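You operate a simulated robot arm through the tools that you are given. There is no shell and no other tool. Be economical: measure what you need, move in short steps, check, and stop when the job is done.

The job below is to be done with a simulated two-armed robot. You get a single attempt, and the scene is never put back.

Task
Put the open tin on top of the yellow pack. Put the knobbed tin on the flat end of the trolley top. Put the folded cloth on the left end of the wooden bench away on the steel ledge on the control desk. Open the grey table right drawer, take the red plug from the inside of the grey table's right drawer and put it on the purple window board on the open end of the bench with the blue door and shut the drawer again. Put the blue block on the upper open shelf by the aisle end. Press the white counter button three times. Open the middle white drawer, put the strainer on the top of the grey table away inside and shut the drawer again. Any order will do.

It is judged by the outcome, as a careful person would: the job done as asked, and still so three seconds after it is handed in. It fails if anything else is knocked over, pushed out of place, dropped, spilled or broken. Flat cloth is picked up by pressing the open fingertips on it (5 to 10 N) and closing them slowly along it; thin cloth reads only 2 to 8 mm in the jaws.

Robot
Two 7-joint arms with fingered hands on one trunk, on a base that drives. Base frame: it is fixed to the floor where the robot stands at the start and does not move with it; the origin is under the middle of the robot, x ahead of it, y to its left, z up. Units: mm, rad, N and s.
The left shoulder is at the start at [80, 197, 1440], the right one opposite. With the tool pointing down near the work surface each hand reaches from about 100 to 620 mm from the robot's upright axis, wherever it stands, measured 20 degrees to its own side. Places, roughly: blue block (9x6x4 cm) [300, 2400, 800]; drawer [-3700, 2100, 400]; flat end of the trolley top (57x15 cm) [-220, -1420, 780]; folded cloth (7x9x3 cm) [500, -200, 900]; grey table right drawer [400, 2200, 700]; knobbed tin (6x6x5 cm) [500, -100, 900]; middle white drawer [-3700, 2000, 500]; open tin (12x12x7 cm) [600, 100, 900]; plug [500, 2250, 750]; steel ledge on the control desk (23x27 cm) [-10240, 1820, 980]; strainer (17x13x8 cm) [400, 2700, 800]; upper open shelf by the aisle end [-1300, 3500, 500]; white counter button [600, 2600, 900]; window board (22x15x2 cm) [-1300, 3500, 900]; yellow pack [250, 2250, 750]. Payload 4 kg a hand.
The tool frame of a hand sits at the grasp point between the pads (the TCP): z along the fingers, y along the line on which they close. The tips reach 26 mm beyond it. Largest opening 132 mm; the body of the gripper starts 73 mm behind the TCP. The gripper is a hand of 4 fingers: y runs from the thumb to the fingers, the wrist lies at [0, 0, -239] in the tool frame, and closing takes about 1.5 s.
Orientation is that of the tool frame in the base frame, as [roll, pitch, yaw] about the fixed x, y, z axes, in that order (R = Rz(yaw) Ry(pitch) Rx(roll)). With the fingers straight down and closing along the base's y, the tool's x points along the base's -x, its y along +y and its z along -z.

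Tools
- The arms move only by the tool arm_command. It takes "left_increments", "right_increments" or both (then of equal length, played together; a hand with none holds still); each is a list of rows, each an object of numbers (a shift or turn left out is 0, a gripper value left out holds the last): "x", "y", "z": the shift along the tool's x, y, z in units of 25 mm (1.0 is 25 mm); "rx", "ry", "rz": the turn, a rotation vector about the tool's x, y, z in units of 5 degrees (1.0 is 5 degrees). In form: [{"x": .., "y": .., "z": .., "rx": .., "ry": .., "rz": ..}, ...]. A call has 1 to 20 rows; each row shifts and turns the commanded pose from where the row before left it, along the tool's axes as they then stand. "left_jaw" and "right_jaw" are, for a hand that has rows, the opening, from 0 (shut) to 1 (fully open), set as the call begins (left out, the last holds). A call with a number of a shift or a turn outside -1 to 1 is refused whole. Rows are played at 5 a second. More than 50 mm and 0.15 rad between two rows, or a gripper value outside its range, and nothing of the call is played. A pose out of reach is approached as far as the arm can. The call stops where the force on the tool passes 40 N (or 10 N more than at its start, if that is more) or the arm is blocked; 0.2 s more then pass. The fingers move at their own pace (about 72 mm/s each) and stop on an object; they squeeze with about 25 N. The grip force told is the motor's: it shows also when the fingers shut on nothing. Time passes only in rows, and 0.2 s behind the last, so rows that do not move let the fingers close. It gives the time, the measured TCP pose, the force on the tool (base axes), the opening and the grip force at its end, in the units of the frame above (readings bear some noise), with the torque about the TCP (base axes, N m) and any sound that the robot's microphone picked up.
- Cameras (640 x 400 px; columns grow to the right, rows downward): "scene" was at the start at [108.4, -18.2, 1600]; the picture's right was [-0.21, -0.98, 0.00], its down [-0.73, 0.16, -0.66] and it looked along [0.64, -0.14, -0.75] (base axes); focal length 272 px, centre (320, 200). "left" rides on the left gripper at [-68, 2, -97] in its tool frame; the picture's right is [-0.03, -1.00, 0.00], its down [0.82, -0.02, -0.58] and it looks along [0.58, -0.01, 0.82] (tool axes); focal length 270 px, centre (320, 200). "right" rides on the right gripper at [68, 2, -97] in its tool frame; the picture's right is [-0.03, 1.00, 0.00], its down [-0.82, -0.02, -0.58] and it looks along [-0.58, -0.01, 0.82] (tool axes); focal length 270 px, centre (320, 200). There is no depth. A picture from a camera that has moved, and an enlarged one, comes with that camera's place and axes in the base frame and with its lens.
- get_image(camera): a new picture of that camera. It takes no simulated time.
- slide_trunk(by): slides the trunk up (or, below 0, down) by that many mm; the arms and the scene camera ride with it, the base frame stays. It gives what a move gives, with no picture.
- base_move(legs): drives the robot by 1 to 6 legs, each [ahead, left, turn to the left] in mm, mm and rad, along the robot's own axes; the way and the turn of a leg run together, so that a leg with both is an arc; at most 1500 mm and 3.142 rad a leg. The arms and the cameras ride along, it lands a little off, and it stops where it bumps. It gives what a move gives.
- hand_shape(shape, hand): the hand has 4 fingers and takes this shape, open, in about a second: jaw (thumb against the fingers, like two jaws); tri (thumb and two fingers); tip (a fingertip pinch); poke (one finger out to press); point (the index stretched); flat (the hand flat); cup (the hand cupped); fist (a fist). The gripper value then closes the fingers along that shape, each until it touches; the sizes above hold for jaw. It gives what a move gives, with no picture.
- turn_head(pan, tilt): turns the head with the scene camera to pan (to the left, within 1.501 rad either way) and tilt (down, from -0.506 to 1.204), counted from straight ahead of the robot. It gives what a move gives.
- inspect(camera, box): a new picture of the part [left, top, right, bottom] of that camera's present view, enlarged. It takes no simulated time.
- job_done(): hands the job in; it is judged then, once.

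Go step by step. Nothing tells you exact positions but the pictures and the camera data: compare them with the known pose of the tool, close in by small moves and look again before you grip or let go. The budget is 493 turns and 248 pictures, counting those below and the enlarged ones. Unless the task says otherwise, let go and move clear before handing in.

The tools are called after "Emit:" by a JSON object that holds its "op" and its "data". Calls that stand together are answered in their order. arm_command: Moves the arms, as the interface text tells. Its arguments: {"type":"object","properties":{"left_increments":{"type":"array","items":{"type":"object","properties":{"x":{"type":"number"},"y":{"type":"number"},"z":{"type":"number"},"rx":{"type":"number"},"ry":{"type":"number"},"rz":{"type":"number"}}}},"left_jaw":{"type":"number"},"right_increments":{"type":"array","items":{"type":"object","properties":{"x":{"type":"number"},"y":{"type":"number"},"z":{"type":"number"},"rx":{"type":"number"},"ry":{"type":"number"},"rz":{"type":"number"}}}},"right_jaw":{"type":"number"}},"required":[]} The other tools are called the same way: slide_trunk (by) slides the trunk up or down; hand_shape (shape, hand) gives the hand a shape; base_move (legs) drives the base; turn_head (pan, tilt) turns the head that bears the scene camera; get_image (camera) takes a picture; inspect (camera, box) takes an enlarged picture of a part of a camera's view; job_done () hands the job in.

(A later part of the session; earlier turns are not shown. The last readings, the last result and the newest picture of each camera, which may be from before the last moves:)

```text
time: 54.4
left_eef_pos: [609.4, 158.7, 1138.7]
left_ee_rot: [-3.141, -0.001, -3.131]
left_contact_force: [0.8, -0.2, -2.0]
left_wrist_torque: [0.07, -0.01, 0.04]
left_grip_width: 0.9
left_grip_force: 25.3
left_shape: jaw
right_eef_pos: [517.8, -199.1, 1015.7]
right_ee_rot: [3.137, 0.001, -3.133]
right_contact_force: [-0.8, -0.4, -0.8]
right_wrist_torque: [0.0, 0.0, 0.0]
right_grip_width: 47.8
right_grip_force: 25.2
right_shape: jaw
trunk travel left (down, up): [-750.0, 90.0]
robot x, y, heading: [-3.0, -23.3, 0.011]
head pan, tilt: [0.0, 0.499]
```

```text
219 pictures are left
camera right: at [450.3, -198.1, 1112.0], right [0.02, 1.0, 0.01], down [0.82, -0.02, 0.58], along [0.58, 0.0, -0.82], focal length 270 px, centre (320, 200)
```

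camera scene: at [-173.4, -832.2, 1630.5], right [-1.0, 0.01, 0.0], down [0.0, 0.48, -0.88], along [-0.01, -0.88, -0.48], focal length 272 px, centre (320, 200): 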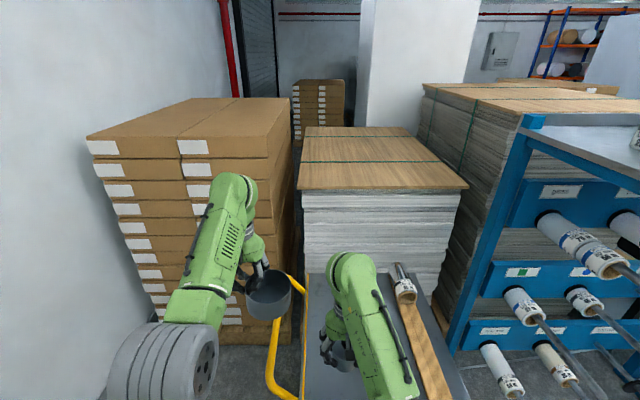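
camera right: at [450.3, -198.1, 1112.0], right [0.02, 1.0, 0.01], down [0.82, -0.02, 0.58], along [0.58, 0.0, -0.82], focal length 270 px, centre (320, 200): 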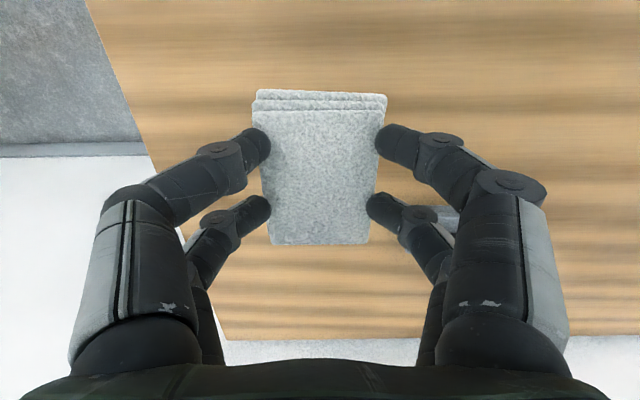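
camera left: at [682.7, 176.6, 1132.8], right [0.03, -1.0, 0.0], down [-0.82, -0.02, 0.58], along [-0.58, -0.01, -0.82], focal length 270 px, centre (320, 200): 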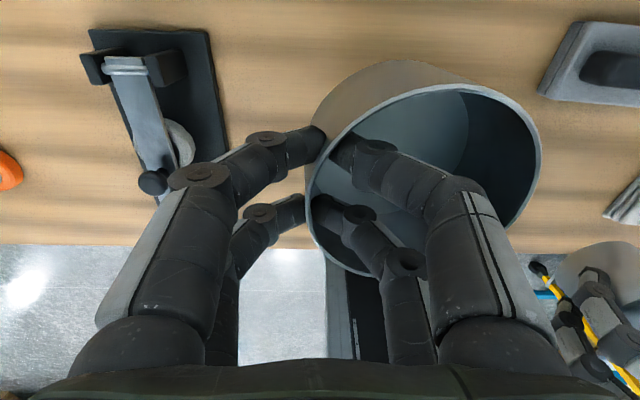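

The cloth is held. I back up and strafe left along to the grey table, then look.

Emit:
{"op": "base_move", "data": {"legs": [[-400, 0, 0], [0, 1100, 0], [0, 1030, 0]]}}

Emit:
{"op": "turn_head", "data": {"pan": 0.0, "tilt": 0.7}}

Emit:
{"op": "get_image", "data": {"camera": "scene"}}

Emit:
{"op": "turn_head", "data": {"pan": 0.7, "tilt": 0.7}}

Emit:
{"op": "get_image", "data": {"camera": "scene"}}

```text
time: 67.2
left_eef_pos: [240.6, 2289.7, 1137.7]
left_ee_rot: [3.141, 0.0, 3.122]
left_contact_force: [0.7, 0.1, -1.7]
left_wrist_torque: [0.07, -0.05, 0.0]
left_grip_width: 1.3
left_grip_force: 25.0
left_shape: jaw
right_eef_pos: [137.9, 1936.3, 1015.3]
right_ee_rot: [3.136, 0.0, 3.119]
right_contact_force: [-0.1, -0.6, -0.1]
right_wrist_torque: [0.04, -0.01, -0.04]
right_grip_width: 47.5
right_grip_force: 25.0
right_shape: jaw
trunk travel left (down, up): [-750.0, 90.0]
robot x, y, heading: [-377.8, 2127.7, -0.019]
head pan, tilt: [0.0, 0.499]
```

```text
time: 67.9
left_eef_pos: [240.6, 2290.9, 1137.9]
left_ee_rot: [-3.141, 0.001, 3.121]
left_contact_force: [0.4, -0.1, -2.5]
left_wrist_torque: [0.07, -0.02, -0.02]
left_grip_width: 1.1
left_grip_force: 24.5
left_shape: jaw
right_eef_pos: [136.0, 1936.7, 1015.9]
right_ee_rot: [3.139, -0.001, 3.119]
right_contact_force: [-0.3, -0.2, 0.3]
right_wrist_torque: [-0.03, 0.01, -0.02]
right_grip_width: 47.4
right_grip_force: 24.7
right_shape: jaw
trunk travel left (down, up): [-750.0, 90.0]
robot x, y, heading: [-378.3, 2130.7, -0.022]
head pan, tilt: [0.0, 0.7]
```

```text
218 pictures are left
camera scene: at [-259.3, 2124.8, 1612.4], right [-0.02, -1.0, 0.0], down [-0.64, 0.01, -0.77], along [0.76, -0.02, -0.64], focal length 272 px, centre (320, 200)
```

scene: 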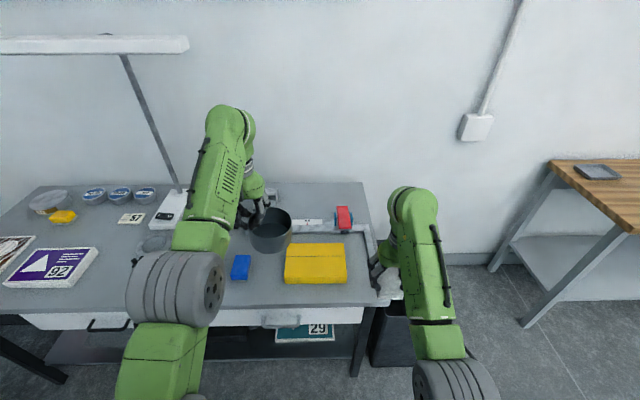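

```text
time: 69.0
left_eef_pos: [239.5, 2290.4, 1136.9]
left_ee_rot: [3.141, 0.001, 3.121]
left_contact_force: [0.0, -0.3, -2.0]
left_wrist_torque: [0.04, -0.04, 0.01]
left_grip_width: 1.2
left_grip_force: 24.6
left_shape: jaw
right_eef_pos: [136.9, 1936.8, 1015.0]
right_ee_rot: [3.135, -0.001, 3.118]
right_contact_force: [0.2, -0.2, -0.8]
right_wrist_torque: [-0.04, -0.03, -0.01]
right_grip_width: 47.7
right_grip_force: 25.2
right_shape: jaw
trunk travel left (down, up): [-750.0, 90.0]
robot x, y, heading: [-376.8, 2130.8, -0.019]
head pan, tilt: [0.7, 0.7]
```

```text
217 pictures are left
camera scene: at [-278.1, 2179.8, 1612.4], right [0.63, -0.78, 0.0], down [-0.5, -0.4, -0.76], along [0.6, 0.48, -0.64], focal length 272 px, centre (320, 200)
```

scene: 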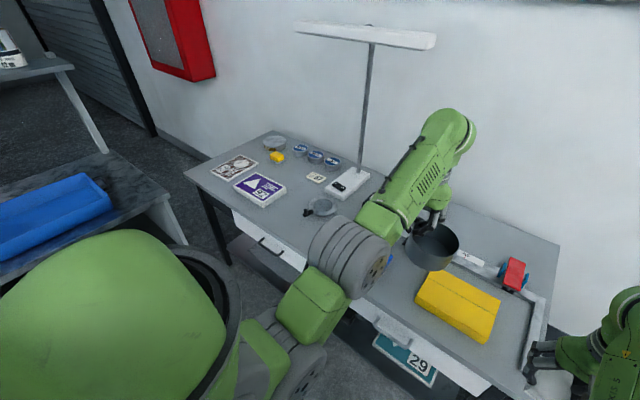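

The grey table holds the yellow pack at about (347,2125), the blue block beside it, and a lamp and further items to the left. I drive so the left hand with the tin comes above the pack.

Emit:
{"op": "base_move", "data": {"legs": [[107, -113, 0.02]]}}

Emit:
{"op": "get_image", "data": {"camera": "left"}}

Emit:
{"op": "turn_head", "data": {"pan": 0.2, "tilt": 0.75}}

Emit:
{"op": "get_image", "data": {"camera": "scene"}}

```text
time: 70.4
left_eef_pos: [341.7, 2191.0, 1138.5]
left_ee_rot: [-3.139, 0.001, 3.139]
left_contact_force: [-0.4, 0.1, -0.8]
left_wrist_torque: [0.06, -0.03, 0.0]
left_grip_width: 1.1
left_grip_force: 24.6
left_shape: jaw
right_eef_pos: [245.2, 1835.9, 1017.7]
right_ee_rot: [3.138, 0.001, 3.141]
right_contact_force: [-0.1, -0.2, -1.2]
right_wrist_torque: [0.01, -0.03, -0.03]
right_grip_width: 47.4
right_grip_force: 25.6
right_shape: jaw
trunk travel left (down, up): [-750.0, 90.0]
robot x, y, heading: [-270.8, 2017.1, -0.002]
head pan, tilt: [0.7, 0.7]
```

```text
216 pictures are left
camera left: at [410.1, 2193.9, 1235.4], right [0.02, -1.0, 0.0], down [-0.82, -0.02, 0.58], along [-0.58, -0.01, -0.82], focal length 270 px, centre (320, 200)
```

left: 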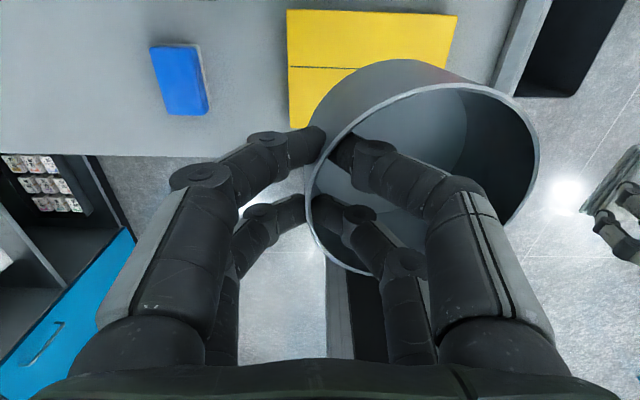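

```text
time: 71.3
left_eef_pos: [344.4, 2187.6, 1136.8]
left_ee_rot: [3.139, 0.001, 3.141]
left_contact_force: [0.7, 0.0, -1.7]
left_wrist_torque: [0.1, -0.02, -0.01]
left_grip_width: 1.0
left_grip_force: 25.5
left_shape: jaw
right_eef_pos: [248.0, 1833.5, 1015.4]
right_ee_rot: [3.135, -0.001, 3.137]
right_contact_force: [0.3, 0.5, -0.1]
right_wrist_torque: [-0.03, 0.05, -0.01]
right_grip_width: 47.5
right_grip_force: 25.2
right_shape: jaw
trunk travel left (down, up): [-750.0, 90.0]
robot x, y, heading: [-270.6, 2014.0, 0.0]
head pan, tilt: [0.201, 0.75]
```

```text
215 pictures are left
camera scene: at [-155.5, 2029.5, 1608.0], right [0.2, -0.98, 0.0], down [-0.67, -0.13, -0.73], along [0.72, 0.15, -0.68], focal length 272 px, centre (320, 200)
```

scene: 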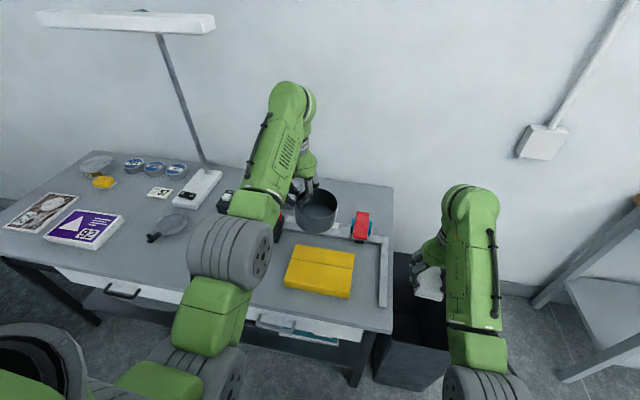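

By triangulation the pack top is at z≈845, centre (326,2131). I shift slightly and lower the tin to about 35 mm above it.

Emit:
{"op": "arm_command", "data": {"left_increments": [{"x": 0.68, "y": -0.32, "z": 1}, {"z": 1}, {"z": 1}, {"z": 1}, {"z": 1}, {"z": 1}, {"z": 1}, {}]}}

Emit:
{"op": "get_image", "data": {"camera": "scene"}}

Emit:
{"op": "get_image", "data": {"camera": "left"}}

```text
time: 73.1
left_eef_pos: [325.2, 2180.9, 963.4]
left_ee_rot: [-3.14, 0.0, 3.141]
left_contact_force: [0.3, 0.4, -0.9]
left_wrist_torque: [0.06, -0.05, 0.02]
left_grip_width: 0.9
left_grip_force: 24.5
left_shape: jaw
right_eef_pos: [246.7, 1834.3, 1015.9]
right_ee_rot: [3.137, 0.0, 3.14]
right_contact_force: [0.4, 0.2, -0.7]
right_wrist_torque: [-0.01, 0.02, -0.01]
right_grip_width: 47.6
right_grip_force: 25.1
right_shape: jaw
trunk travel left (down, up): [-750.0, 90.0]
robot x, y, heading: [-270.1, 2014.7, -0.001]
head pan, tilt: [0.201, 0.75]
```

```text
214 pictures are left
camera scene: at [-156.9, 2030.3, 1608.1], right [0.2, -0.98, 0.0], down [-0.67, -0.13, -0.73], along [0.72, 0.14, -0.68], focal length 272 px, centre (320, 200)
```

scene: 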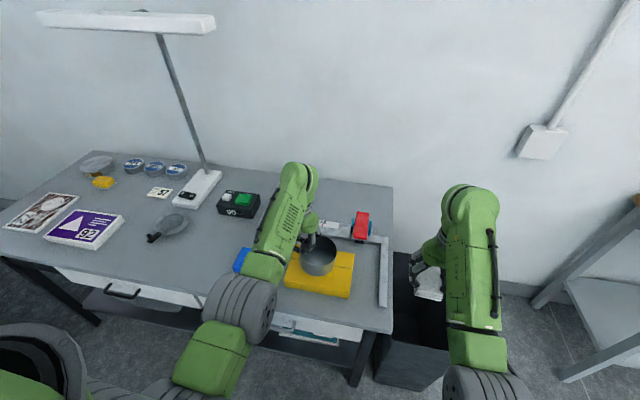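

```text
213 pictures are left
camera left: at [395.5, 2183.1, 1059.7], right [0.02, -1.0, 0.0], down [-0.82, -0.02, 0.58], along [-0.58, -0.01, -0.82], focal length 270 px, centre (320, 200)
```

left: 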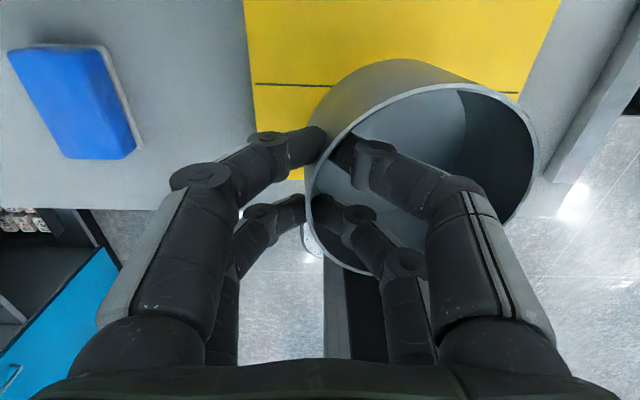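

The pack top spans x≈266–408, y≈2033–2232. I shift 10 mm forward and lower near contact.

Emit:
{"op": "arm_command", "data": {"left_increments": [{"x": -0.4, "z": 1}, {"z": 0.9}, {}]}}

Emit:
{"op": "get_image", "data": {"camera": "scene"}}

```text
time: 73.9
left_eef_pos: [337.2, 2181.8, 916.5]
left_ee_rot: [3.141, 0.001, 3.14]
left_contact_force: [-0.4, -0.2, -1.1]
left_wrist_torque: [0.0, -0.01, 0.01]
left_grip_width: 1.0
left_grip_force: 24.3
left_shape: jaw
right_eef_pos: [246.3, 1833.6, 1017.2]
right_ee_rot: [3.136, 0.002, 3.139]
right_contact_force: [0.2, 0.5, -1.3]
right_wrist_torque: [-0.04, -0.04, -0.02]
right_grip_width: 47.6
right_grip_force: 24.9
right_shape: jaw
trunk travel left (down, up): [-750.0, 90.0]
robot x, y, heading: [-271.0, 2014.7, -0.008]
head pan, tilt: [0.201, 0.75]
```

```text
212 pictures are left
camera scene: at [-157.5, 2030.2, 1608.2], right [0.2, -0.98, 0.0], down [-0.67, -0.13, -0.73], along [0.72, 0.14, -0.68], focal length 272 px, centre (320, 200)
```

scene: 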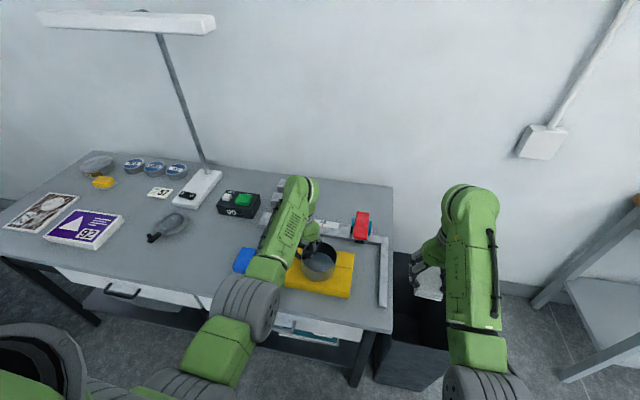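

Emit:
{"op": "arm_command", "data": {"left_increments": [{"z": 0.16}, {}]}}

```text
time: 74.5
left_eef_pos: [338.2, 2181.2, 911.2]
left_ee_rot: [3.141, 0.002, 3.14]
left_contact_force: [1.2, 0.0, 0.6]
left_wrist_torque: [-0.02, 0.01, 0.01]
left_grip_width: 1.0
left_grip_force: 25.5
left_shape: jaw
right_eef_pos: [247.9, 1833.7, 1015.7]
right_ee_rot: [3.137, 0.0, 3.139]
right_contact_force: [-0.5, 0.0, -1.2]
right_wrist_torque: [-0.01, -0.02, 0.0]
right_grip_width: 47.6
right_grip_force: 25.1
right_shape: jaw
trunk travel left (down, up): [-750.0, 90.0]
robot x, y, heading: [-273.6, 2015.1, -0.003]
head pan, tilt: [0.201, 0.75]
```

Emit:
{"op": "arm_command", "data": {"left_increments": [{"z": 0.1}, {}]}}

Emit:
{"op": "inspect", "data": {"camera": "scene", "box": [270, 210, 370, 310]}}

```text
time: 75.1
left_eef_pos: [336.4, 2180.9, 908.3]
left_ee_rot: [-3.141, 0.0, 3.141]
left_contact_force: [-0.1, 0.0, 0.4]
left_wrist_torque: [-0.11, 0.02, 0.01]
left_grip_width: 1.0
left_grip_force: 24.9
left_shape: jaw
right_eef_pos: [247.0, 1834.0, 1015.8]
right_ee_rot: [3.136, -0.001, 3.139]
right_contact_force: [0.4, 0.4, 0.4]
right_wrist_torque: [0.0, -0.03, 0.0]
right_grip_width: 47.5
right_grip_force: 25.7
right_shape: jaw
trunk travel left (down, up): [-750.0, 90.0]
robot x, y, heading: [-271.2, 2013.9, -0.002]
head pan, tilt: [0.201, 0.75]
```

```text
4.00 times, centred on (320, 260) of scene
camera zoom: at [-157.0, 2030.4, 1608.1], right [0.2, -0.98, 0.0], down [-0.67, -0.13, -0.73], along [0.72, 0.14, -0.68], focal length 1088 px, centre (320, -40)
```

zoom: 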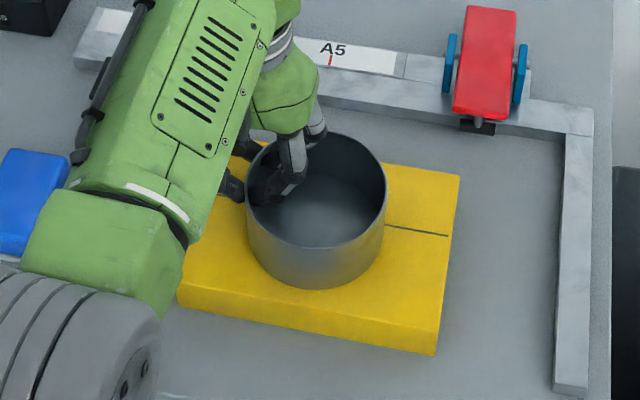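

The tin is resting on the pack. I press 1 mm more and open the fingers slightly.

Emit:
{"op": "arm_command", "data": {"left_increments": [{"z": 0.06}, {}]}}

Emit:
{"op": "arm_command", "data": {"left_increments": [{}, {}, {}], "left_jaw": 0.3}}

Emit:
{"op": "arm_command", "data": {"left_increments": [{"z": -0.4}, {"z": -1}, {"z": -1}, {"z": -1}, {"z": -1}, {}]}}

Emit:
{"op": "get_image", "data": {"camera": "left"}}

```text
time: 75.7
left_eef_pos: [336.8, 2181.2, 907.5]
left_ee_rot: [-3.141, 0.003, 3.139]
left_contact_force: [1.2, 0.2, 0.8]
left_wrist_torque: [-0.08, 0.06, 0.03]
left_grip_width: 1.2
left_grip_force: 25.2
left_shape: jaw
right_eef_pos: [247.1, 1833.5, 1016.7]
right_ee_rot: [3.137, 0.0, 3.14]
right_contact_force: [0.1, 0.4, 0.3]
right_wrist_torque: [0.02, 0.01, -0.03]
right_grip_width: 47.7
right_grip_force: 24.7
right_shape: jaw
trunk travel left (down, up): [-750.0, 90.0]
robot x, y, heading: [-271.5, 2013.3, -0.003]
head pan, tilt: [0.201, 0.75]
```

```text
time: 76.5
left_eef_pos: [336.6, 2181.9, 907.5]
left_ee_rot: [3.139, 0.0, 3.14]
left_contact_force: [0.9, -0.1, 0.2]
left_wrist_torque: [0.01, 0.03, -0.01]
left_grip_width: 39.5
left_grip_force: 0.0
left_shape: jaw
right_eef_pos: [247.4, 1833.9, 1015.0]
right_ee_rot: [3.137, -0.001, 3.14]
right_contact_force: [0.8, 0.1, -0.7]
right_wrist_torque: [0.0, -0.01, -0.01]
right_grip_width: 47.5
right_grip_force: 24.5
right_shape: jaw
trunk travel left (down, up): [-750.0, 90.0]
robot x, y, heading: [-269.5, 2015.6, 0.003]
head pan, tilt: [0.201, 0.75]
```

```text
time: 77.9
left_eef_pos: [335.4, 2180.1, 1018.0]
left_ee_rot: [-3.141, 0.0, 3.141]
left_contact_force: [0.0, -0.2, -0.5]
left_wrist_torque: [0.03, -0.01, 0.0]
left_grip_width: 39.2
left_grip_force: 0.0
left_shape: jaw
right_eef_pos: [247.2, 1833.9, 1015.8]
right_ee_rot: [3.137, -0.001, 3.139]
right_contact_force: [0.7, -0.6, -0.8]
right_wrist_torque: [-0.03, -0.01, -0.01]
right_grip_width: 47.7
right_grip_force: 24.6
right_shape: jaw
trunk travel left (down, up): [-750.0, 90.0]
robot x, y, heading: [-271.6, 2011.3, -0.005]
head pan, tilt: [0.201, 0.75]
```

```text
210 pictures are left
camera left: at [404.8, 2183.2, 1114.4], right [0.02, -1.0, 0.0], down [-0.82, -0.02, 0.58], along [-0.58, -0.01, -0.82], focal length 270 px, centre (320, 200)
```

left: 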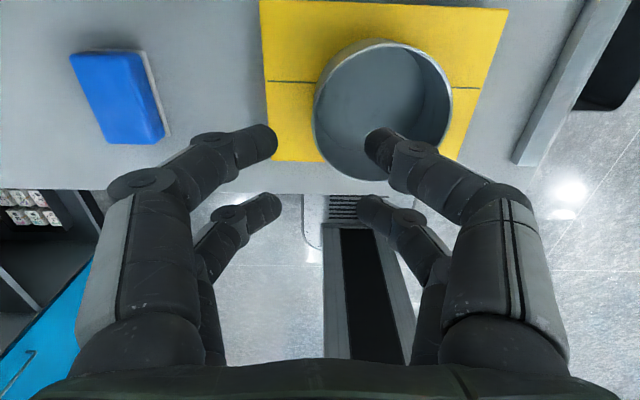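

The tin stands on the pack. Next I look closely at the counter box and lamp base to identify the white button.

Emit:
{"op": "inspect", "data": {"camera": "scene", "box": [140, 140, 290, 260]}}

```text
3.33 times, centred on (215, 200) of scene
camera zoom: at [-156.8, 2030.4, 1608.1], right [0.2, -0.98, 0.0], down [-0.67, -0.13, -0.73], along [0.72, 0.14, -0.68], focal length 906 px, centre (670, 200)
```

zoom: 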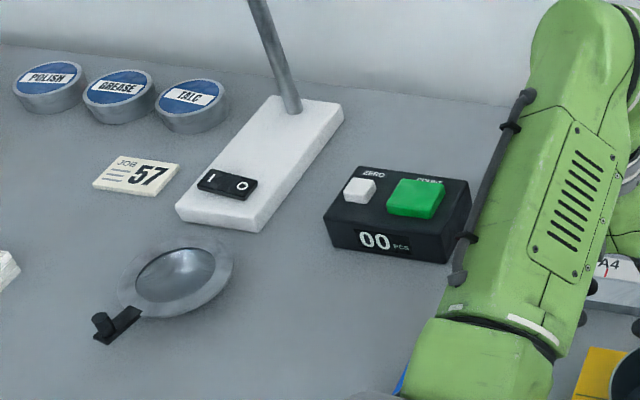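

The white button is "ZERO" on the black counter box, at roughly (570,2555,870). I drive over so the left hand is near it, and form the poke shape.

Emit:
{"op": "base_move", "data": {"legs": [[0, 393, 0], [120, 0, 0.003]]}}

Emit:
{"op": "hand_shape", "data": {"shape": "poke", "hand": "left"}}

Emit:
{"op": "get_image", "data": {"camera": "left"}}

Emit:
{"op": "get_image", "data": {"camera": "scene"}}

```text
time: 81.2
left_eef_pos: [450.4, 2586.2, 1019.6]
left_ee_rot: [3.141, 0.005, -3.138]
left_contact_force: [0.1, 0.3, 0.4]
left_wrist_torque: [0.01, -0.07, 0.0]
left_grip_width: 39.1
left_grip_force: 0.0
left_shape: jaw
right_eef_pos: [363.6, 2239.2, 1017.2]
right_ee_rot: [3.137, 0.004, -3.138]
right_contact_force: [-0.1, 0.4, -0.4]
right_wrist_torque: [0.0, -0.01, -0.01]
right_grip_width: 47.5
right_grip_force: 25.3
right_shape: jaw
trunk travel left (down, up): [-750.0, 90.0]
robot x, y, heading: [-149.4, 2416.2, -0.001]
head pan, tilt: [0.201, 0.75]
```

```text
time: 82.1
left_eef_pos: [455.1, 2585.6, 1017.2]
left_ee_rot: [3.141, -0.001, -3.138]
left_contact_force: [-0.3, 0.6, -0.5]
left_wrist_torque: [0.0, 0.0, 0.0]
left_grip_width: 0.0
left_grip_force: 0.1
left_shape: poke
right_eef_pos: [367.7, 2239.4, 1014.3]
right_ee_rot: [3.137, -0.002, -3.138]
right_contact_force: [-0.6, 1.0, -0.3]
right_wrist_torque: [0.01, 0.02, -0.01]
right_grip_width: 47.5
right_grip_force: 25.1
right_shape: jaw
trunk travel left (down, up): [-750.0, 90.0]
robot x, y, heading: [-148.7, 2416.6, 0.001]
head pan, tilt: [0.201, 0.75]
```

```text
208 pictures are left
camera left: at [524.1, 2588.5, 1113.2], right [0.03, -1.0, 0.0], down [-0.82, -0.02, 0.58], along [-0.58, -0.02, -0.82], focal length 270 px, centre (320, 200)
```

left: 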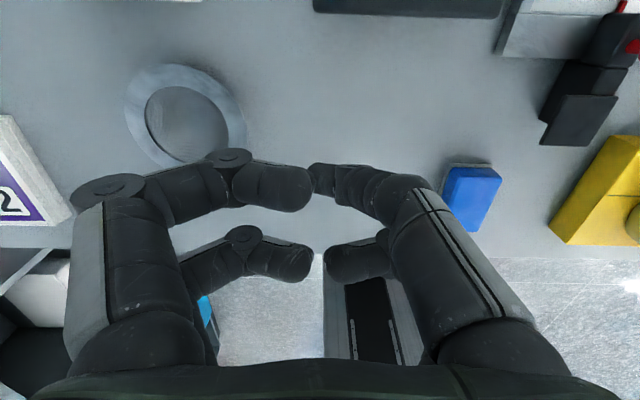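

```text
207 pictures are left
camera scene: at [-35.9, 2432.5, 1607.9], right [0.2, -0.98, 0.0], down [-0.67, -0.14, -0.73], along [0.71, 0.15, -0.68], focal length 272 px, centre (320, 200)
```

scene: 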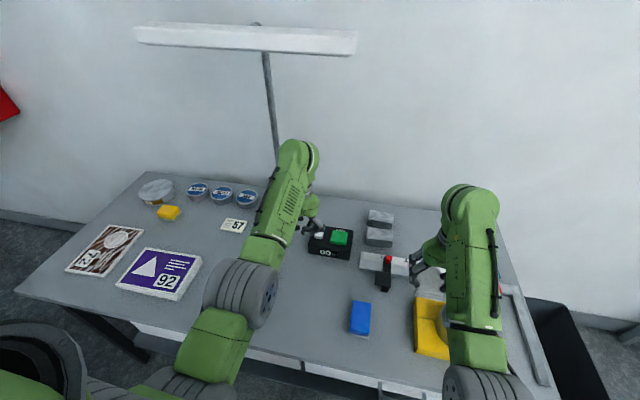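

The poke finger tip lies about on the tool axis. I inspect the button from here to triangulate it.

Emit:
{"op": "inspect", "data": {"camera": "scene", "box": [280, 190, 400, 270]}}

```text
5.00 times, centred on (340, 230) of scene
camera zoom: at [-35.9, 2432.5, 1607.9], right [0.2, -0.98, 0.0], down [-0.67, -0.14, -0.73], along [0.71, 0.15, -0.68], focal length 1360 px, centre (220, 50)
```

zoom: 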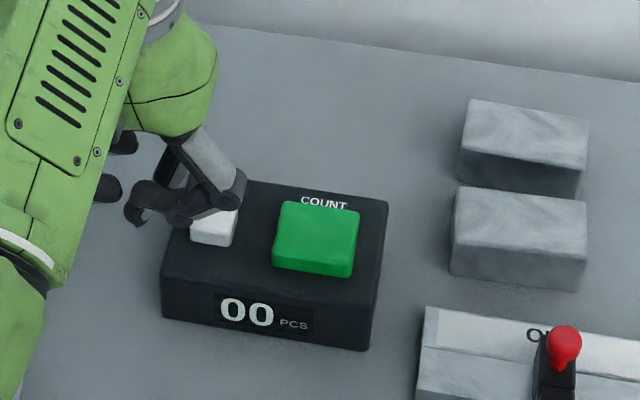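

The button is at about (588,2568,845) and out of vertical reach from here. I drive about 105 mm closer (the hands stay above everything), then tilt the hand slightly.

Emit:
{"op": "base_move", "data": {"legs": [[105, 0, 0]]}}

Emit:
{"op": "turn_head", "data": {"pan": 0.0, "tilt": 0.95}}

Emit:
{"op": "get_image", "data": {"camera": "scene"}}

Emit:
{"op": "get_image", "data": {"camera": "left"}}

```text
time: 83.3
left_eef_pos: [553.0, 2585.9, 1020.9]
left_ee_rot: [-3.142, 0.004, -3.136]
left_contact_force: [-0.2, -0.3, 1.0]
left_wrist_torque: [0.0, -0.01, 0.02]
left_grip_width: 0.0
left_grip_force: 0.1
left_shape: poke
right_eef_pos: [466.7, 2239.0, 1018.2]
right_ee_rot: [3.138, 0.004, -3.138]
right_contact_force: [-1.2, 0.2, 0.0]
right_wrist_torque: [-0.01, -0.02, -0.01]
right_grip_width: 47.4
right_grip_force: 25.1
right_shape: jaw
trunk travel left (down, up): [-750.0, 90.0]
robot x, y, heading: [-46.0, 2417.5, 0.004]
head pan, tilt: [0.201, 0.75]
```

```text
time: 84.0
left_eef_pos: [558.1, 2586.2, 1018.0]
left_ee_rot: [3.14, 0.003, -3.136]
left_contact_force: [-0.3, -0.4, 0.9]
left_wrist_torque: [0.0, 0.01, -0.02]
left_grip_width: 0.0
left_grip_force: 0.2
left_shape: poke
right_eef_pos: [470.0, 2239.2, 1016.1]
right_ee_rot: [3.135, 0.001, -3.138]
right_contact_force: [0.0, -0.2, -0.5]
right_wrist_torque: [-0.01, -0.01, -0.04]
right_grip_width: 47.4
right_grip_force: 24.8
right_shape: jaw
trunk travel left (down, up): [-750.0, 90.0]
robot x, y, heading: [-49.4, 2419.8, 0.007]
head pan, tilt: [0.0, 0.949]
```

```text
205 pictures are left
camera scene: at [57.7, 2416.3, 1592.7], right [0.0, -1.0, 0.0], down [-0.81, 0.0, -0.58], along [0.58, 0.0, -0.81], focal length 272 px, centre (320, 200)
```

scene: 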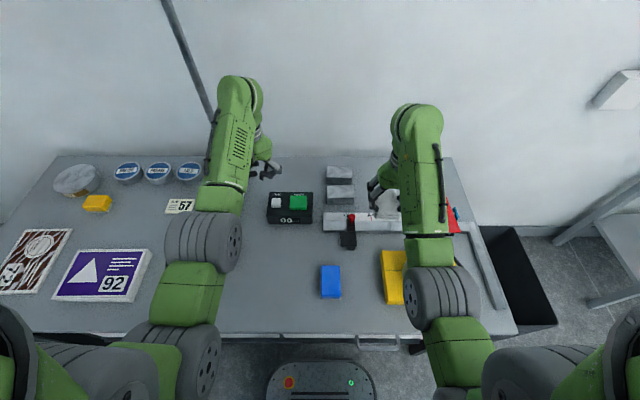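

```text
204 pictures are left
camera left: at [626.8, 2589.2, 1114.5], right [0.03, -1.0, 0.0], down [-0.82, -0.02, 0.58], along [-0.58, -0.02, -0.82], focal length 270 px, centre (320, 200)
```

left: 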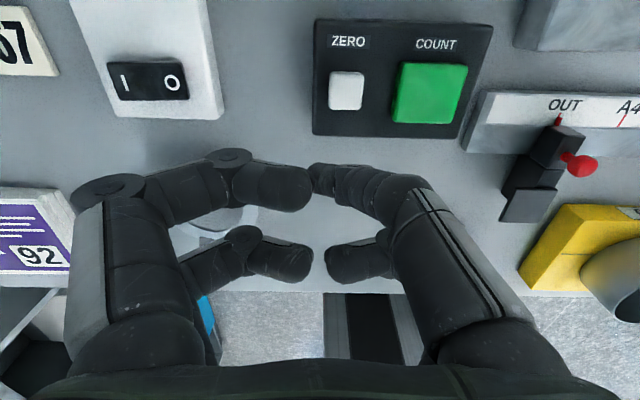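

The button in the wrist view lies at about (567,2562,~860). I align the fingertip above it with a 10° forward tilt and come down to about 15 mm above.

Emit:
{"op": "arm_command", "data": {"left_increments": [{"x": -0.4, "y": -0.54, "ry": -1}, {"y": -0.54, "ry": -1}, {"z": 0.985, "x": 0.174}, {"z": 0.985, "x": 0.174}, {"z": 0.985, "x": 0.174}, {}]}}

Emit:
{"op": "get_image", "data": {"camera": "left"}}

Emit:
{"op": "inspect", "data": {"camera": "scene", "box": [220, 140, 340, 240]}}

```text
time: 85.4
left_eef_pos: [568.7, 2559.2, 942.3]
left_ee_rot: [3.141, 0.177, -3.138]
left_contact_force: [1.3, -0.1, 0.1]
left_wrist_torque: [0.01, 0.03, 0.01]
left_grip_width: 0.1
left_grip_force: 0.0
left_shape: poke
right_eef_pos: [472.6, 2239.4, 1016.2]
right_ee_rot: [3.136, 0.001, -3.139]
right_contact_force: [-0.5, -0.1, -0.7]
right_wrist_torque: [0.0, 0.02, -0.01]
right_grip_width: 47.6
right_grip_force: 25.2
right_shape: jaw
trunk travel left (down, up): [-750.0, 90.0]
robot x, y, heading: [-40.6, 2417.6, 0.0]
head pan, tilt: [0.0, 0.949]
```

```text
203 pictures are left
camera left: at [619.4, 2562.5, 1049.6], right [0.03, -1.0, 0.0], down [-0.9, -0.03, 0.43], along [-0.43, -0.02, -0.9], focal length 270 px, centre (320, 200)
```

left: 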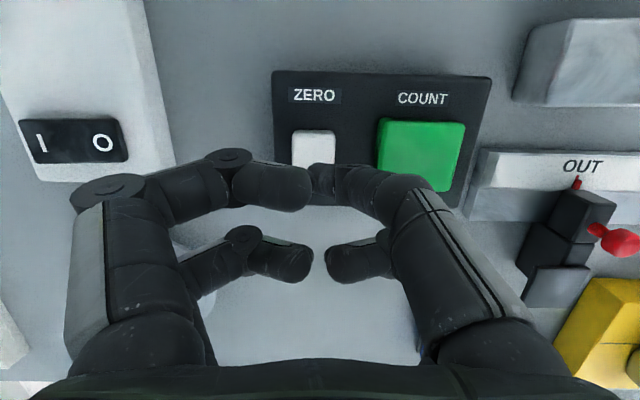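

```text
4.00 times, centred on (280, 190) of scene
camera zoom: at [58.2, 2416.5, 1592.6], right [0.0, -1.0, 0.0], down [-0.81, 0.0, -0.58], along [0.58, 0.0, -0.81], focal length 1088 px, centre (480, 240)
```

zoom: 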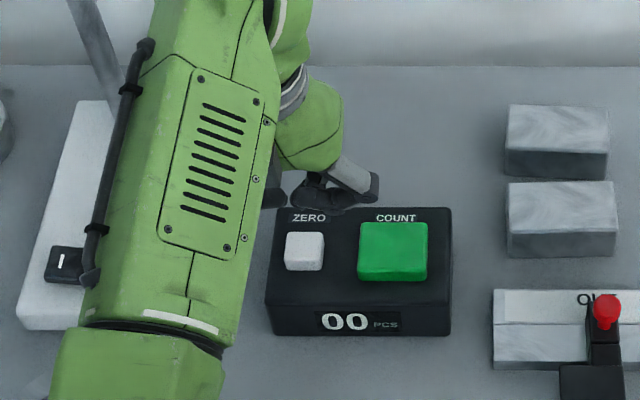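

The fingertip is aligned with the white button. I come down to near contact.

Emit:
{"op": "arm_command", "data": {"left_increments": [{"z": 0.985, "x": 0.174}, {"z": 0.6, "x": 0.106}, {}]}}

Emit:
{"op": "get_image", "data": {"camera": "left"}}

Emit:
{"op": "inspect", "data": {"camera": "scene", "box": [220, 140, 340, 240]}}

```text
time: 86.2
left_eef_pos: [568.6, 2560.1, 902.5]
left_ee_rot: [-3.141, 0.176, -3.137]
left_contact_force: [0.1, -0.7, -0.5]
left_wrist_torque: [0.01, -0.01, 0.0]
left_grip_width: 0.0
left_grip_force: 0.1
left_shape: poke
right_eef_pos: [471.9, 2239.4, 1015.6]
right_ee_rot: [3.137, 0.001, -3.14]
right_contact_force: [0.7, -0.5, 0.3]
right_wrist_torque: [0.05, 0.0, -0.01]
right_grip_width: 47.5
right_grip_force: 24.9
right_shape: jaw
trunk travel left (down, up): [-750.0, 90.0]
robot x, y, heading: [-48.8, 2418.6, 0.009]
head pan, tilt: [0.0, 0.949]
```

```text
201 pictures are left
camera left: at [618.5, 2562.8, 1010.0], right [0.03, -1.0, 0.0], down [-0.9, -0.03, 0.43], along [-0.43, -0.02, -0.9], focal length 270 px, centre (320, 200)
```

left: 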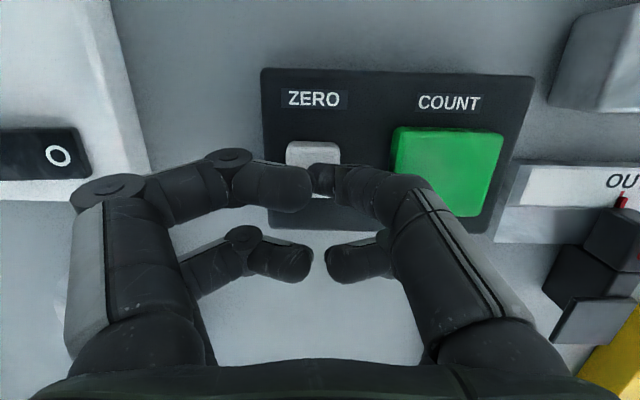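

```text
4.00 times, centred on (280, 190) of scene
camera zoom: at [57.8, 2416.4, 1592.6], right [0.0, -1.0, 0.0], down [-0.81, 0.0, -0.58], along [0.58, 0.0, -0.81], focal length 1088 px, centre (480, 240)
```

zoom: 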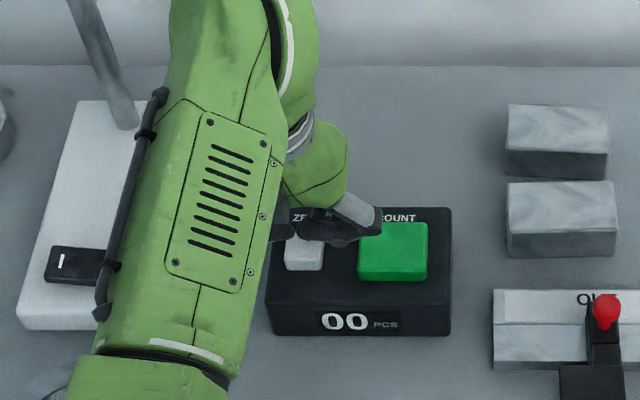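

Tip is over the button. I descend in small steps and watch the force.

Emit:
{"op": "arm_command", "data": {"left_increments": [{"z": 0.2, "x": 0.035}, {"z": 0.2, "x": 0.035}, {}]}}

```text
time: 87.0
left_eef_pos: [568.3, 2560.0, 894.6]
left_ee_rot: [3.141, 0.176, -3.138]
left_contact_force: [0.2, -1.2, 1.9]
left_wrist_torque: [-0.03, -0.03, -0.02]
left_grip_width: 0.0
left_grip_force: 0.0
left_shape: poke
right_eef_pos: [472.1, 2239.2, 1015.5]
right_ee_rot: [3.137, 0.001, -3.138]
right_contact_force: [0.2, -0.7, -0.1]
right_wrist_torque: [-0.02, 0.0, -0.03]
right_grip_width: 47.3
right_grip_force: 24.7
right_shape: jaw
trunk travel left (down, up): [-750.0, 90.0]
robot x, y, heading: [-46.2, 2422.3, 0.005]
head pan, tilt: [0.0, 0.949]
heard: click
```

I heard a click. I rise 12 mm and check the display.

Emit:
{"op": "arm_command", "data": {"left_increments": [{"z": -0.5, "x": -0.087}, {}]}}

Emit:
{"op": "inspect", "data": {"camera": "scene", "box": [250, 160, 350, 240]}}

```text
time: 87.6
left_eef_pos: [567.5, 2559.4, 906.1]
left_ee_rot: [3.141, 0.176, -3.136]
left_contact_force: [-0.2, -0.8, 0.6]
left_wrist_torque: [-0.02, 0.01, 0.04]
left_grip_width: 0.0
left_grip_force: 0.1
left_shape: poke
right_eef_pos: [470.5, 2239.5, 1016.6]
right_ee_rot: [3.136, -0.001, -3.14]
right_contact_force: [0.3, -0.4, 0.4]
right_wrist_torque: [0.05, 0.0, 0.01]
right_grip_width: 47.4
right_grip_force: 25.5
right_shape: jaw
trunk travel left (down, up): [-750.0, 90.0]
robot x, y, heading: [-50.6, 2417.6, -0.0]
head pan, tilt: [0.0, 0.949]
```

```text
5.00 times, centred on (300, 200) of scene
camera zoom: at [57.7, 2416.3, 1592.6], right [0.0, -1.0, 0.0], down [-0.81, 0.0, -0.58], along [0.58, 0.0, -0.81], focal length 1360 px, centre (420, 200)
```

zoom: 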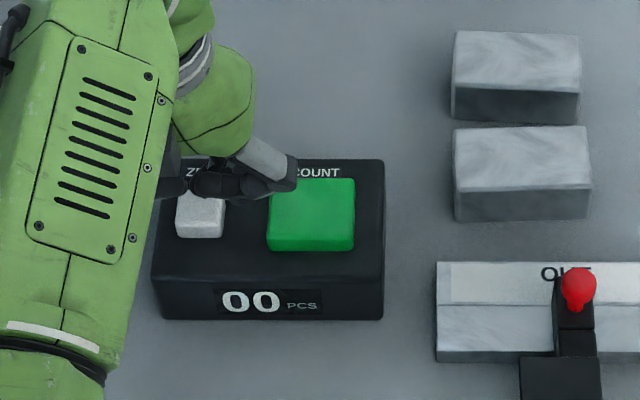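

Display stays at 00, so it was the white one. Second and third presses follow.

Emit:
{"op": "arm_command", "data": {"left_increments": [{"z": 0.25, "x": 0.044}, {"z": 0.25, "x": 0.043}, {}]}}

Emit:
{"op": "arm_command", "data": {"left_increments": [{"z": -0.5, "x": -0.087}, {}]}}

```text
time: 88.4
left_eef_pos: [567.7, 2559.2, 893.9]
left_ee_rot: [3.141, 0.175, -3.139]
left_contact_force: [-0.3, 0.5, 2.4]
left_wrist_torque: [0.05, -0.05, -0.04]
left_grip_width: 0.1
left_grip_force: 0.1
left_shape: poke
right_eef_pos: [471.1, 2239.7, 1015.9]
right_ee_rot: [3.136, 0.001, -3.137]
right_contact_force: [-0.8, 0.1, 0.4]
right_wrist_torque: [0.0, 0.0, -0.01]
right_grip_width: 47.7
right_grip_force: 25.0
right_shape: jaw
trunk travel left (down, up): [-750.0, 90.0]
robot x, y, heading: [-46.1, 2416.0, 0.002]
head pan, tilt: [0.0, 0.949]
heard: click
```

```text
time: 89.0
left_eef_pos: [568.8, 2559.5, 905.1]
left_ee_rot: [-3.141, 0.173, -3.137]
left_contact_force: [0.0, 0.1, -0.1]
left_wrist_torque: [-0.02, -0.03, 0.01]
left_grip_width: 0.0
left_grip_force: 0.0
left_shape: poke
right_eef_pos: [471.4, 2239.0, 1015.2]
right_ee_rot: [3.135, -0.001, -3.139]
right_contact_force: [0.4, -0.7, -0.2]
right_wrist_torque: [0.03, -0.02, -0.02]
right_grip_width: 47.4
right_grip_force: 25.2
right_shape: jaw
trunk travel left (down, up): [-750.0, 90.0]
robot x, y, heading: [-49.7, 2415.4, 0.005]
head pan, tilt: [0.0, 0.949]
```

Second click heard; one more press, then straight up.

Emit:
{"op": "arm_command", "data": {"left_increments": [{"z": 0.25, "x": 0.044}, {"z": 0.25, "x": 0.043}, {}]}}

Emit:
{"op": "arm_command", "data": {"left_increments": [{"z": -0.985, "x": -0.174}, {"z": -0.985, "x": -0.174}, {"z": -0.985, "x": -0.174}, {"z": -0.985, "x": -0.174}, {"z": -0.985, "x": -0.174}, {"ry": 1}, {"ry": 1}, {}]}}

Emit:
{"op": "get_image", "data": {"camera": "left"}}

```text
time: 89.8
left_eef_pos: [568.3, 2558.1, 893.1]
left_ee_rot: [-3.14, 0.178, -3.137]
left_contact_force: [0.5, -0.7, 2.1]
left_wrist_torque: [0.0, 0.02, -0.02]
left_grip_width: 0.0
left_grip_force: 0.1
left_shape: poke
right_eef_pos: [472.2, 2238.9, 1015.8]
right_ee_rot: [3.137, 0.001, -3.137]
right_contact_force: [0.1, 0.6, 0.4]
right_wrist_torque: [0.02, -0.01, -0.03]
right_grip_width: 47.3
right_grip_force: 25.1
right_shape: jaw
trunk travel left (down, up): [-750.0, 90.0]
robot x, y, heading: [-45.4, 2418.4, 0.003]
head pan, tilt: [0.0, 0.949]
heard: click
```

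```text
time: 91.6
left_eef_pos: [567.6, 2559.7, 1018.4]
left_ee_rot: [-3.14, 0.003, -3.138]
left_contact_force: [-0.7, 0.8, 0.5]
left_wrist_torque: [0.02, -0.01, 0.02]
left_grip_width: 0.0
left_grip_force: 0.0
left_shape: poke
right_eef_pos: [471.6, 2239.3, 1017.6]
right_ee_rot: [3.137, 0.002, -3.139]
right_contact_force: [0.0, -0.4, -0.7]
right_wrist_torque: [0.01, 0.02, 0.0]
right_grip_width: 47.3
right_grip_force: 25.1
right_shape: jaw
trunk travel left (down, up): [-750.0, 90.0]
robot x, y, heading: [-47.2, 2414.7, 0.006]
head pan, tilt: [0.0, 0.949]
```

```text
198 pictures are left
camera left: at [636.4, 2561.9, 1115.3], right [0.03, -1.0, 0.0], down [-0.82, -0.02, 0.58], along [-0.58, -0.02, -0.82], focal length 270 px, centre (320, 200)
```

left: 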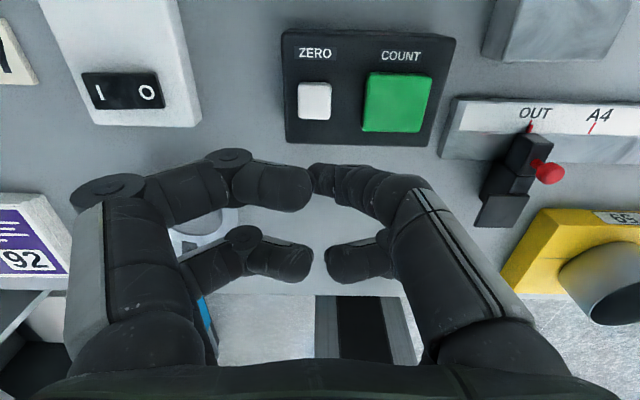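

Three clicks registered. I now reposition for the blue block at about (322,2385) and re-form the jaw.

Emit:
{"op": "base_move", "data": {"legs": [[-70, -130, 0]]}}

Emit:
{"op": "hand_shape", "data": {"shape": "jaw", "hand": "left"}}

Emit:
{"op": "arm_command", "data": {"left_increments": [{"x": 1, "y": -0.4}, {"x": 1, "y": -0.4}, {"x": 1, "y": -0.4}, {"x": 1, "y": -0.4}, {"x": 1, "y": -0.2}, {"x": 1}, {"x": 0.5}, {}], "left_jaw": 0.85}}

Emit:
{"op": "get_image", "data": {"camera": "left"}}

```text
time: 93.0
left_eef_pos: [500.9, 2432.7, 1016.7]
left_ee_rot: [-3.14, -0.001, -3.136]
left_contact_force: [0.6, -0.4, -0.2]
left_wrist_torque: [-0.03, 0.0, -0.01]
left_grip_width: 0.0
left_grip_force: 0.1
left_shape: poke
right_eef_pos: [403.4, 2110.5, 1016.5]
right_ee_rot: [3.139, 0.001, -3.139]
right_contact_force: [-0.5, 0.4, -0.5]
right_wrist_torque: [-0.06, -0.01, 0.01]
right_grip_width: 47.4
right_grip_force: 25.4
right_shape: jaw
trunk travel left (down, up): [-750.0, 90.0]
robot x, y, heading: [-118.9, 2287.2, 0.006]
head pan, tilt: [0.0, 0.949]
```

```text
time: 93.9
left_eef_pos: [499.0, 2429.1, 1017.8]
left_ee_rot: [3.141, 0.003, -3.136]
left_contact_force: [0.6, 0.1, -0.2]
left_wrist_torque: [-0.01, 0.01, 0.02]
left_grip_width: 132.1
left_grip_force: 0.0
left_shape: jaw
right_eef_pos: [402.5, 2108.5, 1014.9]
right_ee_rot: [3.135, 0.001, -3.137]
right_contact_force: [-0.2, 0.7, -0.9]
right_wrist_torque: [0.0, 0.04, 0.03]
right_grip_width: 47.4
right_grip_force: 25.1
right_shape: jaw
trunk travel left (down, up): [-750.0, 90.0]
robot x, y, heading: [-114.2, 2287.6, 0.004]
head pan, tilt: [0.0, 0.949]
```

```text
time: 95.7
left_eef_pos: [336.6, 2384.6, 1017.9]
left_ee_rot: [3.14, 0.002, -3.137]
left_contact_force: [0.0, -0.6, 0.2]
left_wrist_torque: [0.01, 0.0, 0.01]
left_grip_width: 112.5
left_grip_force: 0.1
left_shape: jaw
right_eef_pos: [402.4, 2109.4, 1015.6]
right_ee_rot: [3.135, 0.0, -3.139]
right_contact_force: [0.7, 0.8, 0.0]
right_wrist_torque: [-0.05, -0.02, -0.02]
right_grip_width: 47.5
right_grip_force: 25.3
right_shape: jaw
trunk travel left (down, up): [-750.0, 90.0]
robot x, y, heading: [-115.6, 2287.4, 0.004]
head pan, tilt: [0.0, 0.949]
```

```text
197 pictures are left
camera left: at [405.4, 2387.3, 1114.1], right [0.03, -1.0, 0.0], down [-0.82, -0.02, 0.58], along [-0.58, -0.02, -0.82], focal length 270 px, centre (320, 200)
```

left: 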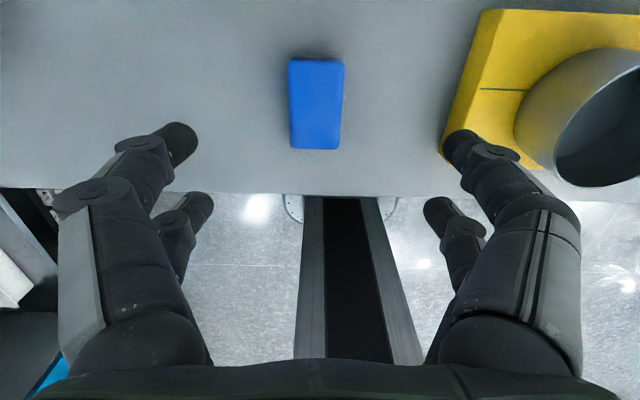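

The block is centred at (326,2388). Before choosing the grip, I look toward the blue-door bench to see the shelf opening.

Emit:
{"op": "turn_head", "data": {"pan": 1.5, "tilt": 0.6}}

Emit:
{"op": "get_image", "data": {"camera": "scene"}}

```text
time: 97.3
left_eef_pos: [336.8, 2385.4, 1016.8]
left_ee_rot: [-3.142, 0.0, -3.136]
left_contact_force: [-0.4, 0.3, -0.8]
left_wrist_torque: [-0.01, -0.01, 0.01]
left_grip_width: 112.4
left_grip_force: 0.1
left_shape: jaw
right_eef_pos: [401.9, 2108.5, 1015.0]
right_ee_rot: [3.137, 0.001, -3.138]
right_contact_force: [-0.3, -0.9, 0.3]
right_wrist_torque: [0.01, 0.01, -0.04]
right_grip_width: 47.7
right_grip_force: 24.9
right_shape: jaw
trunk travel left (down, up): [-750.0, 90.0]
robot x, y, heading: [-115.2, 2289.9, 0.004]
head pan, tilt: [1.499, 0.6]
```

```text
196 pictures are left
camera scene: at [-78.4, 2374.8, 1621.0], right [1.0, -0.07, 0.0], down [-0.04, -0.56, -0.82], along [0.06, 0.82, -0.57], focal length 272 px, centre (320, 200)
```

scene: 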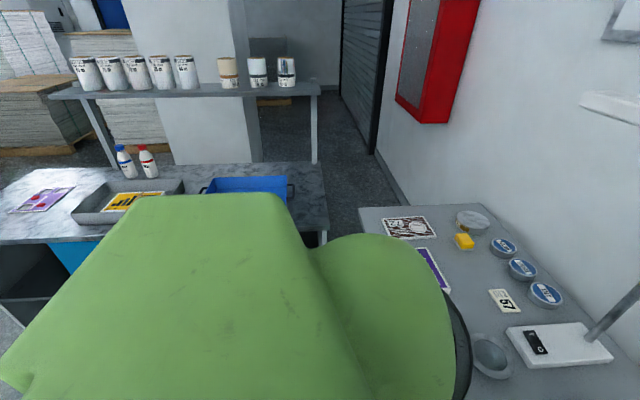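

The shelf must be served from the front, so I take the block with the hand tilted 35° forward. I tilt and descend to just above it.

Emit:
{"op": "arm_command", "data": {"left_increments": [{"x": 0.67, "y": 0.1, "ry": -1}, {"ry": -1}, {"ry": -1}, {"ry": -1}, {"ry": -1}, {"ry": -1}, {"ry": -1}, {"z": 0.82, "x": 0.57}, {"z": 0.82, "x": 0.57}, {"z": 0.82, "x": 0.57}, {"z": 0.82, "x": 0.57}, {"z": 0.82, "x": 0.57}, {}], "left_jaw": 0.75}}

Emit:
{"op": "get_image", "data": {"camera": "left"}}

Emit:
{"op": "turn_head", "data": {"pan": 0.2, "tilt": 0.9}}

Emit:
{"op": "get_image", "data": {"camera": "scene"}}

```text
time: 100.1
left_eef_pos: [319.7, 2387.2, 895.0]
left_ee_rot: [3.14, 0.613, -3.138]
left_contact_force: [0.4, -0.1, 0.5]
left_wrist_torque: [-0.01, -0.02, 0.0]
left_grip_width: 99.3
left_grip_force: 0.0
left_shape: jaw
right_eef_pos: [400.5, 2109.8, 1015.7]
right_ee_rot: [3.136, 0.002, -3.137]
right_contact_force: [0.7, 0.2, -0.3]
right_wrist_torque: [-0.02, -0.06, -0.04]
right_grip_width: 47.6
right_grip_force: 24.9
right_shape: jaw
trunk travel left (down, up): [-750.0, 90.0]
robot x, y, heading: [-115.1, 2288.9, 0.005]
head pan, tilt: [1.499, 0.6]
```

```text
195 pictures are left
camera left: at [321.3, 2389.6, 1012.4], right [0.03, -1.0, 0.01], down [-1.0, -0.03, 0.0], along [0.0, -0.01, -1.0], focal length 270 px, centre (320, 200)
```

left: 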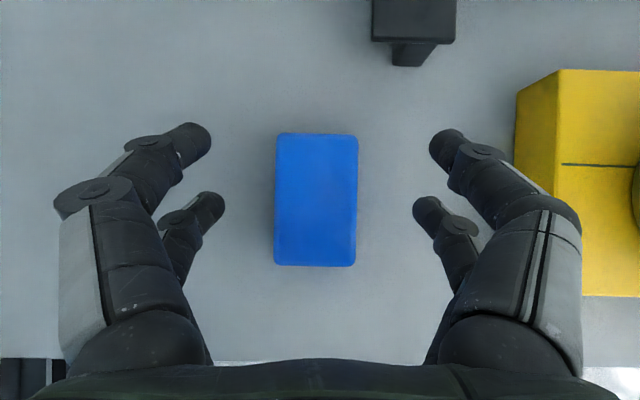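

```text
time: 101.5
left_eef_pos: [319.8, 2386.8, 894.6]
left_ee_rot: [-3.142, 0.614, -3.139]
left_contact_force: [0.2, -0.6, 0.1]
left_wrist_torque: [0.01, 0.01, 0.0]
left_grip_width: 99.3
left_grip_force: 0.0
left_shape: jaw
right_eef_pos: [402.0, 2110.3, 1016.3]
right_ee_rot: [3.137, -0.001, -3.138]
right_contact_force: [0.4, 0.0, -0.7]
right_wrist_torque: [-0.03, -0.02, 0.0]
right_grip_width: 47.6
right_grip_force: 25.3
right_shape: jaw
trunk travel left (down, up): [-750.0, 90.0]
robot x, y, heading: [-116.5, 2285.2, 0.006]
head pan, tilt: [0.201, 0.901]
```

```text
194 pictures are left
camera scene: at [-10.5, 2302.0, 1596.3], right [0.2, -0.98, 0.0], down [-0.77, -0.16, -0.62], along [0.61, 0.13, -0.78], focal length 272 px, centre (320, 200)
```

scene: 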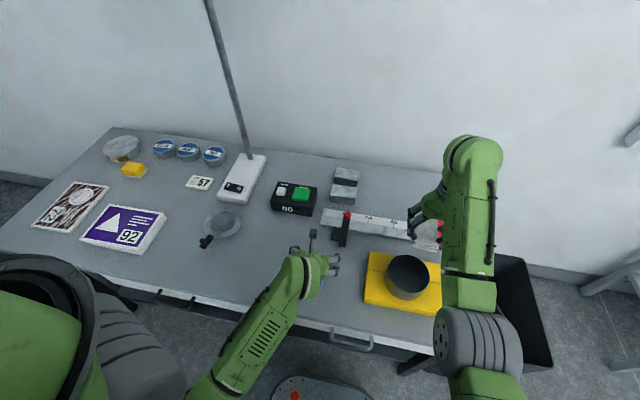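

The block is centred below. I descend 45 mm, then feel for the table.

Emit:
{"op": "arm_command", "data": {"left_increments": [{"x": 0.16, "z": -0.11, "y": 0.12}, {"z": 0.82, "x": 0.57}, {"z": 0.65, "x": 0.45}, {}]}}

Emit:
{"op": "get_image", "data": {"camera": "left"}}

```text
time: 102.5
left_eef_pos: [315.9, 2388.7, 849.0]
left_ee_rot: [-3.141, 0.612, -3.136]
left_contact_force: [0.2, 0.8, 1.3]
left_wrist_torque: [0.01, 0.01, -0.02]
left_grip_width: 99.3
left_grip_force: 0.1
left_shape: jaw
right_eef_pos: [401.7, 2110.1, 1016.6]
right_ee_rot: [3.135, 0.002, -3.137]
right_contact_force: [-0.8, -0.1, -0.4]
right_wrist_torque: [0.01, 0.02, 0.0]
right_grip_width: 47.3
right_grip_force: 25.0
right_shape: jaw
trunk travel left (down, up): [-750.0, 90.0]
robot x, y, heading: [-114.4, 2288.1, 0.004]
head pan, tilt: [0.201, 0.901]
```

```text
193 pictures are left
camera left: at [317.7, 2392.5, 967.3], right [0.03, -1.0, 0.01], down [-1.0, -0.03, 0.0], along [0.0, -0.01, -1.0], focal length 270 px, centre (320, 200)
```

left: 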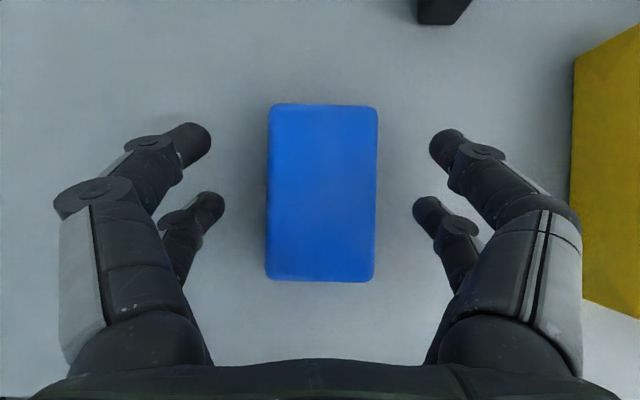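

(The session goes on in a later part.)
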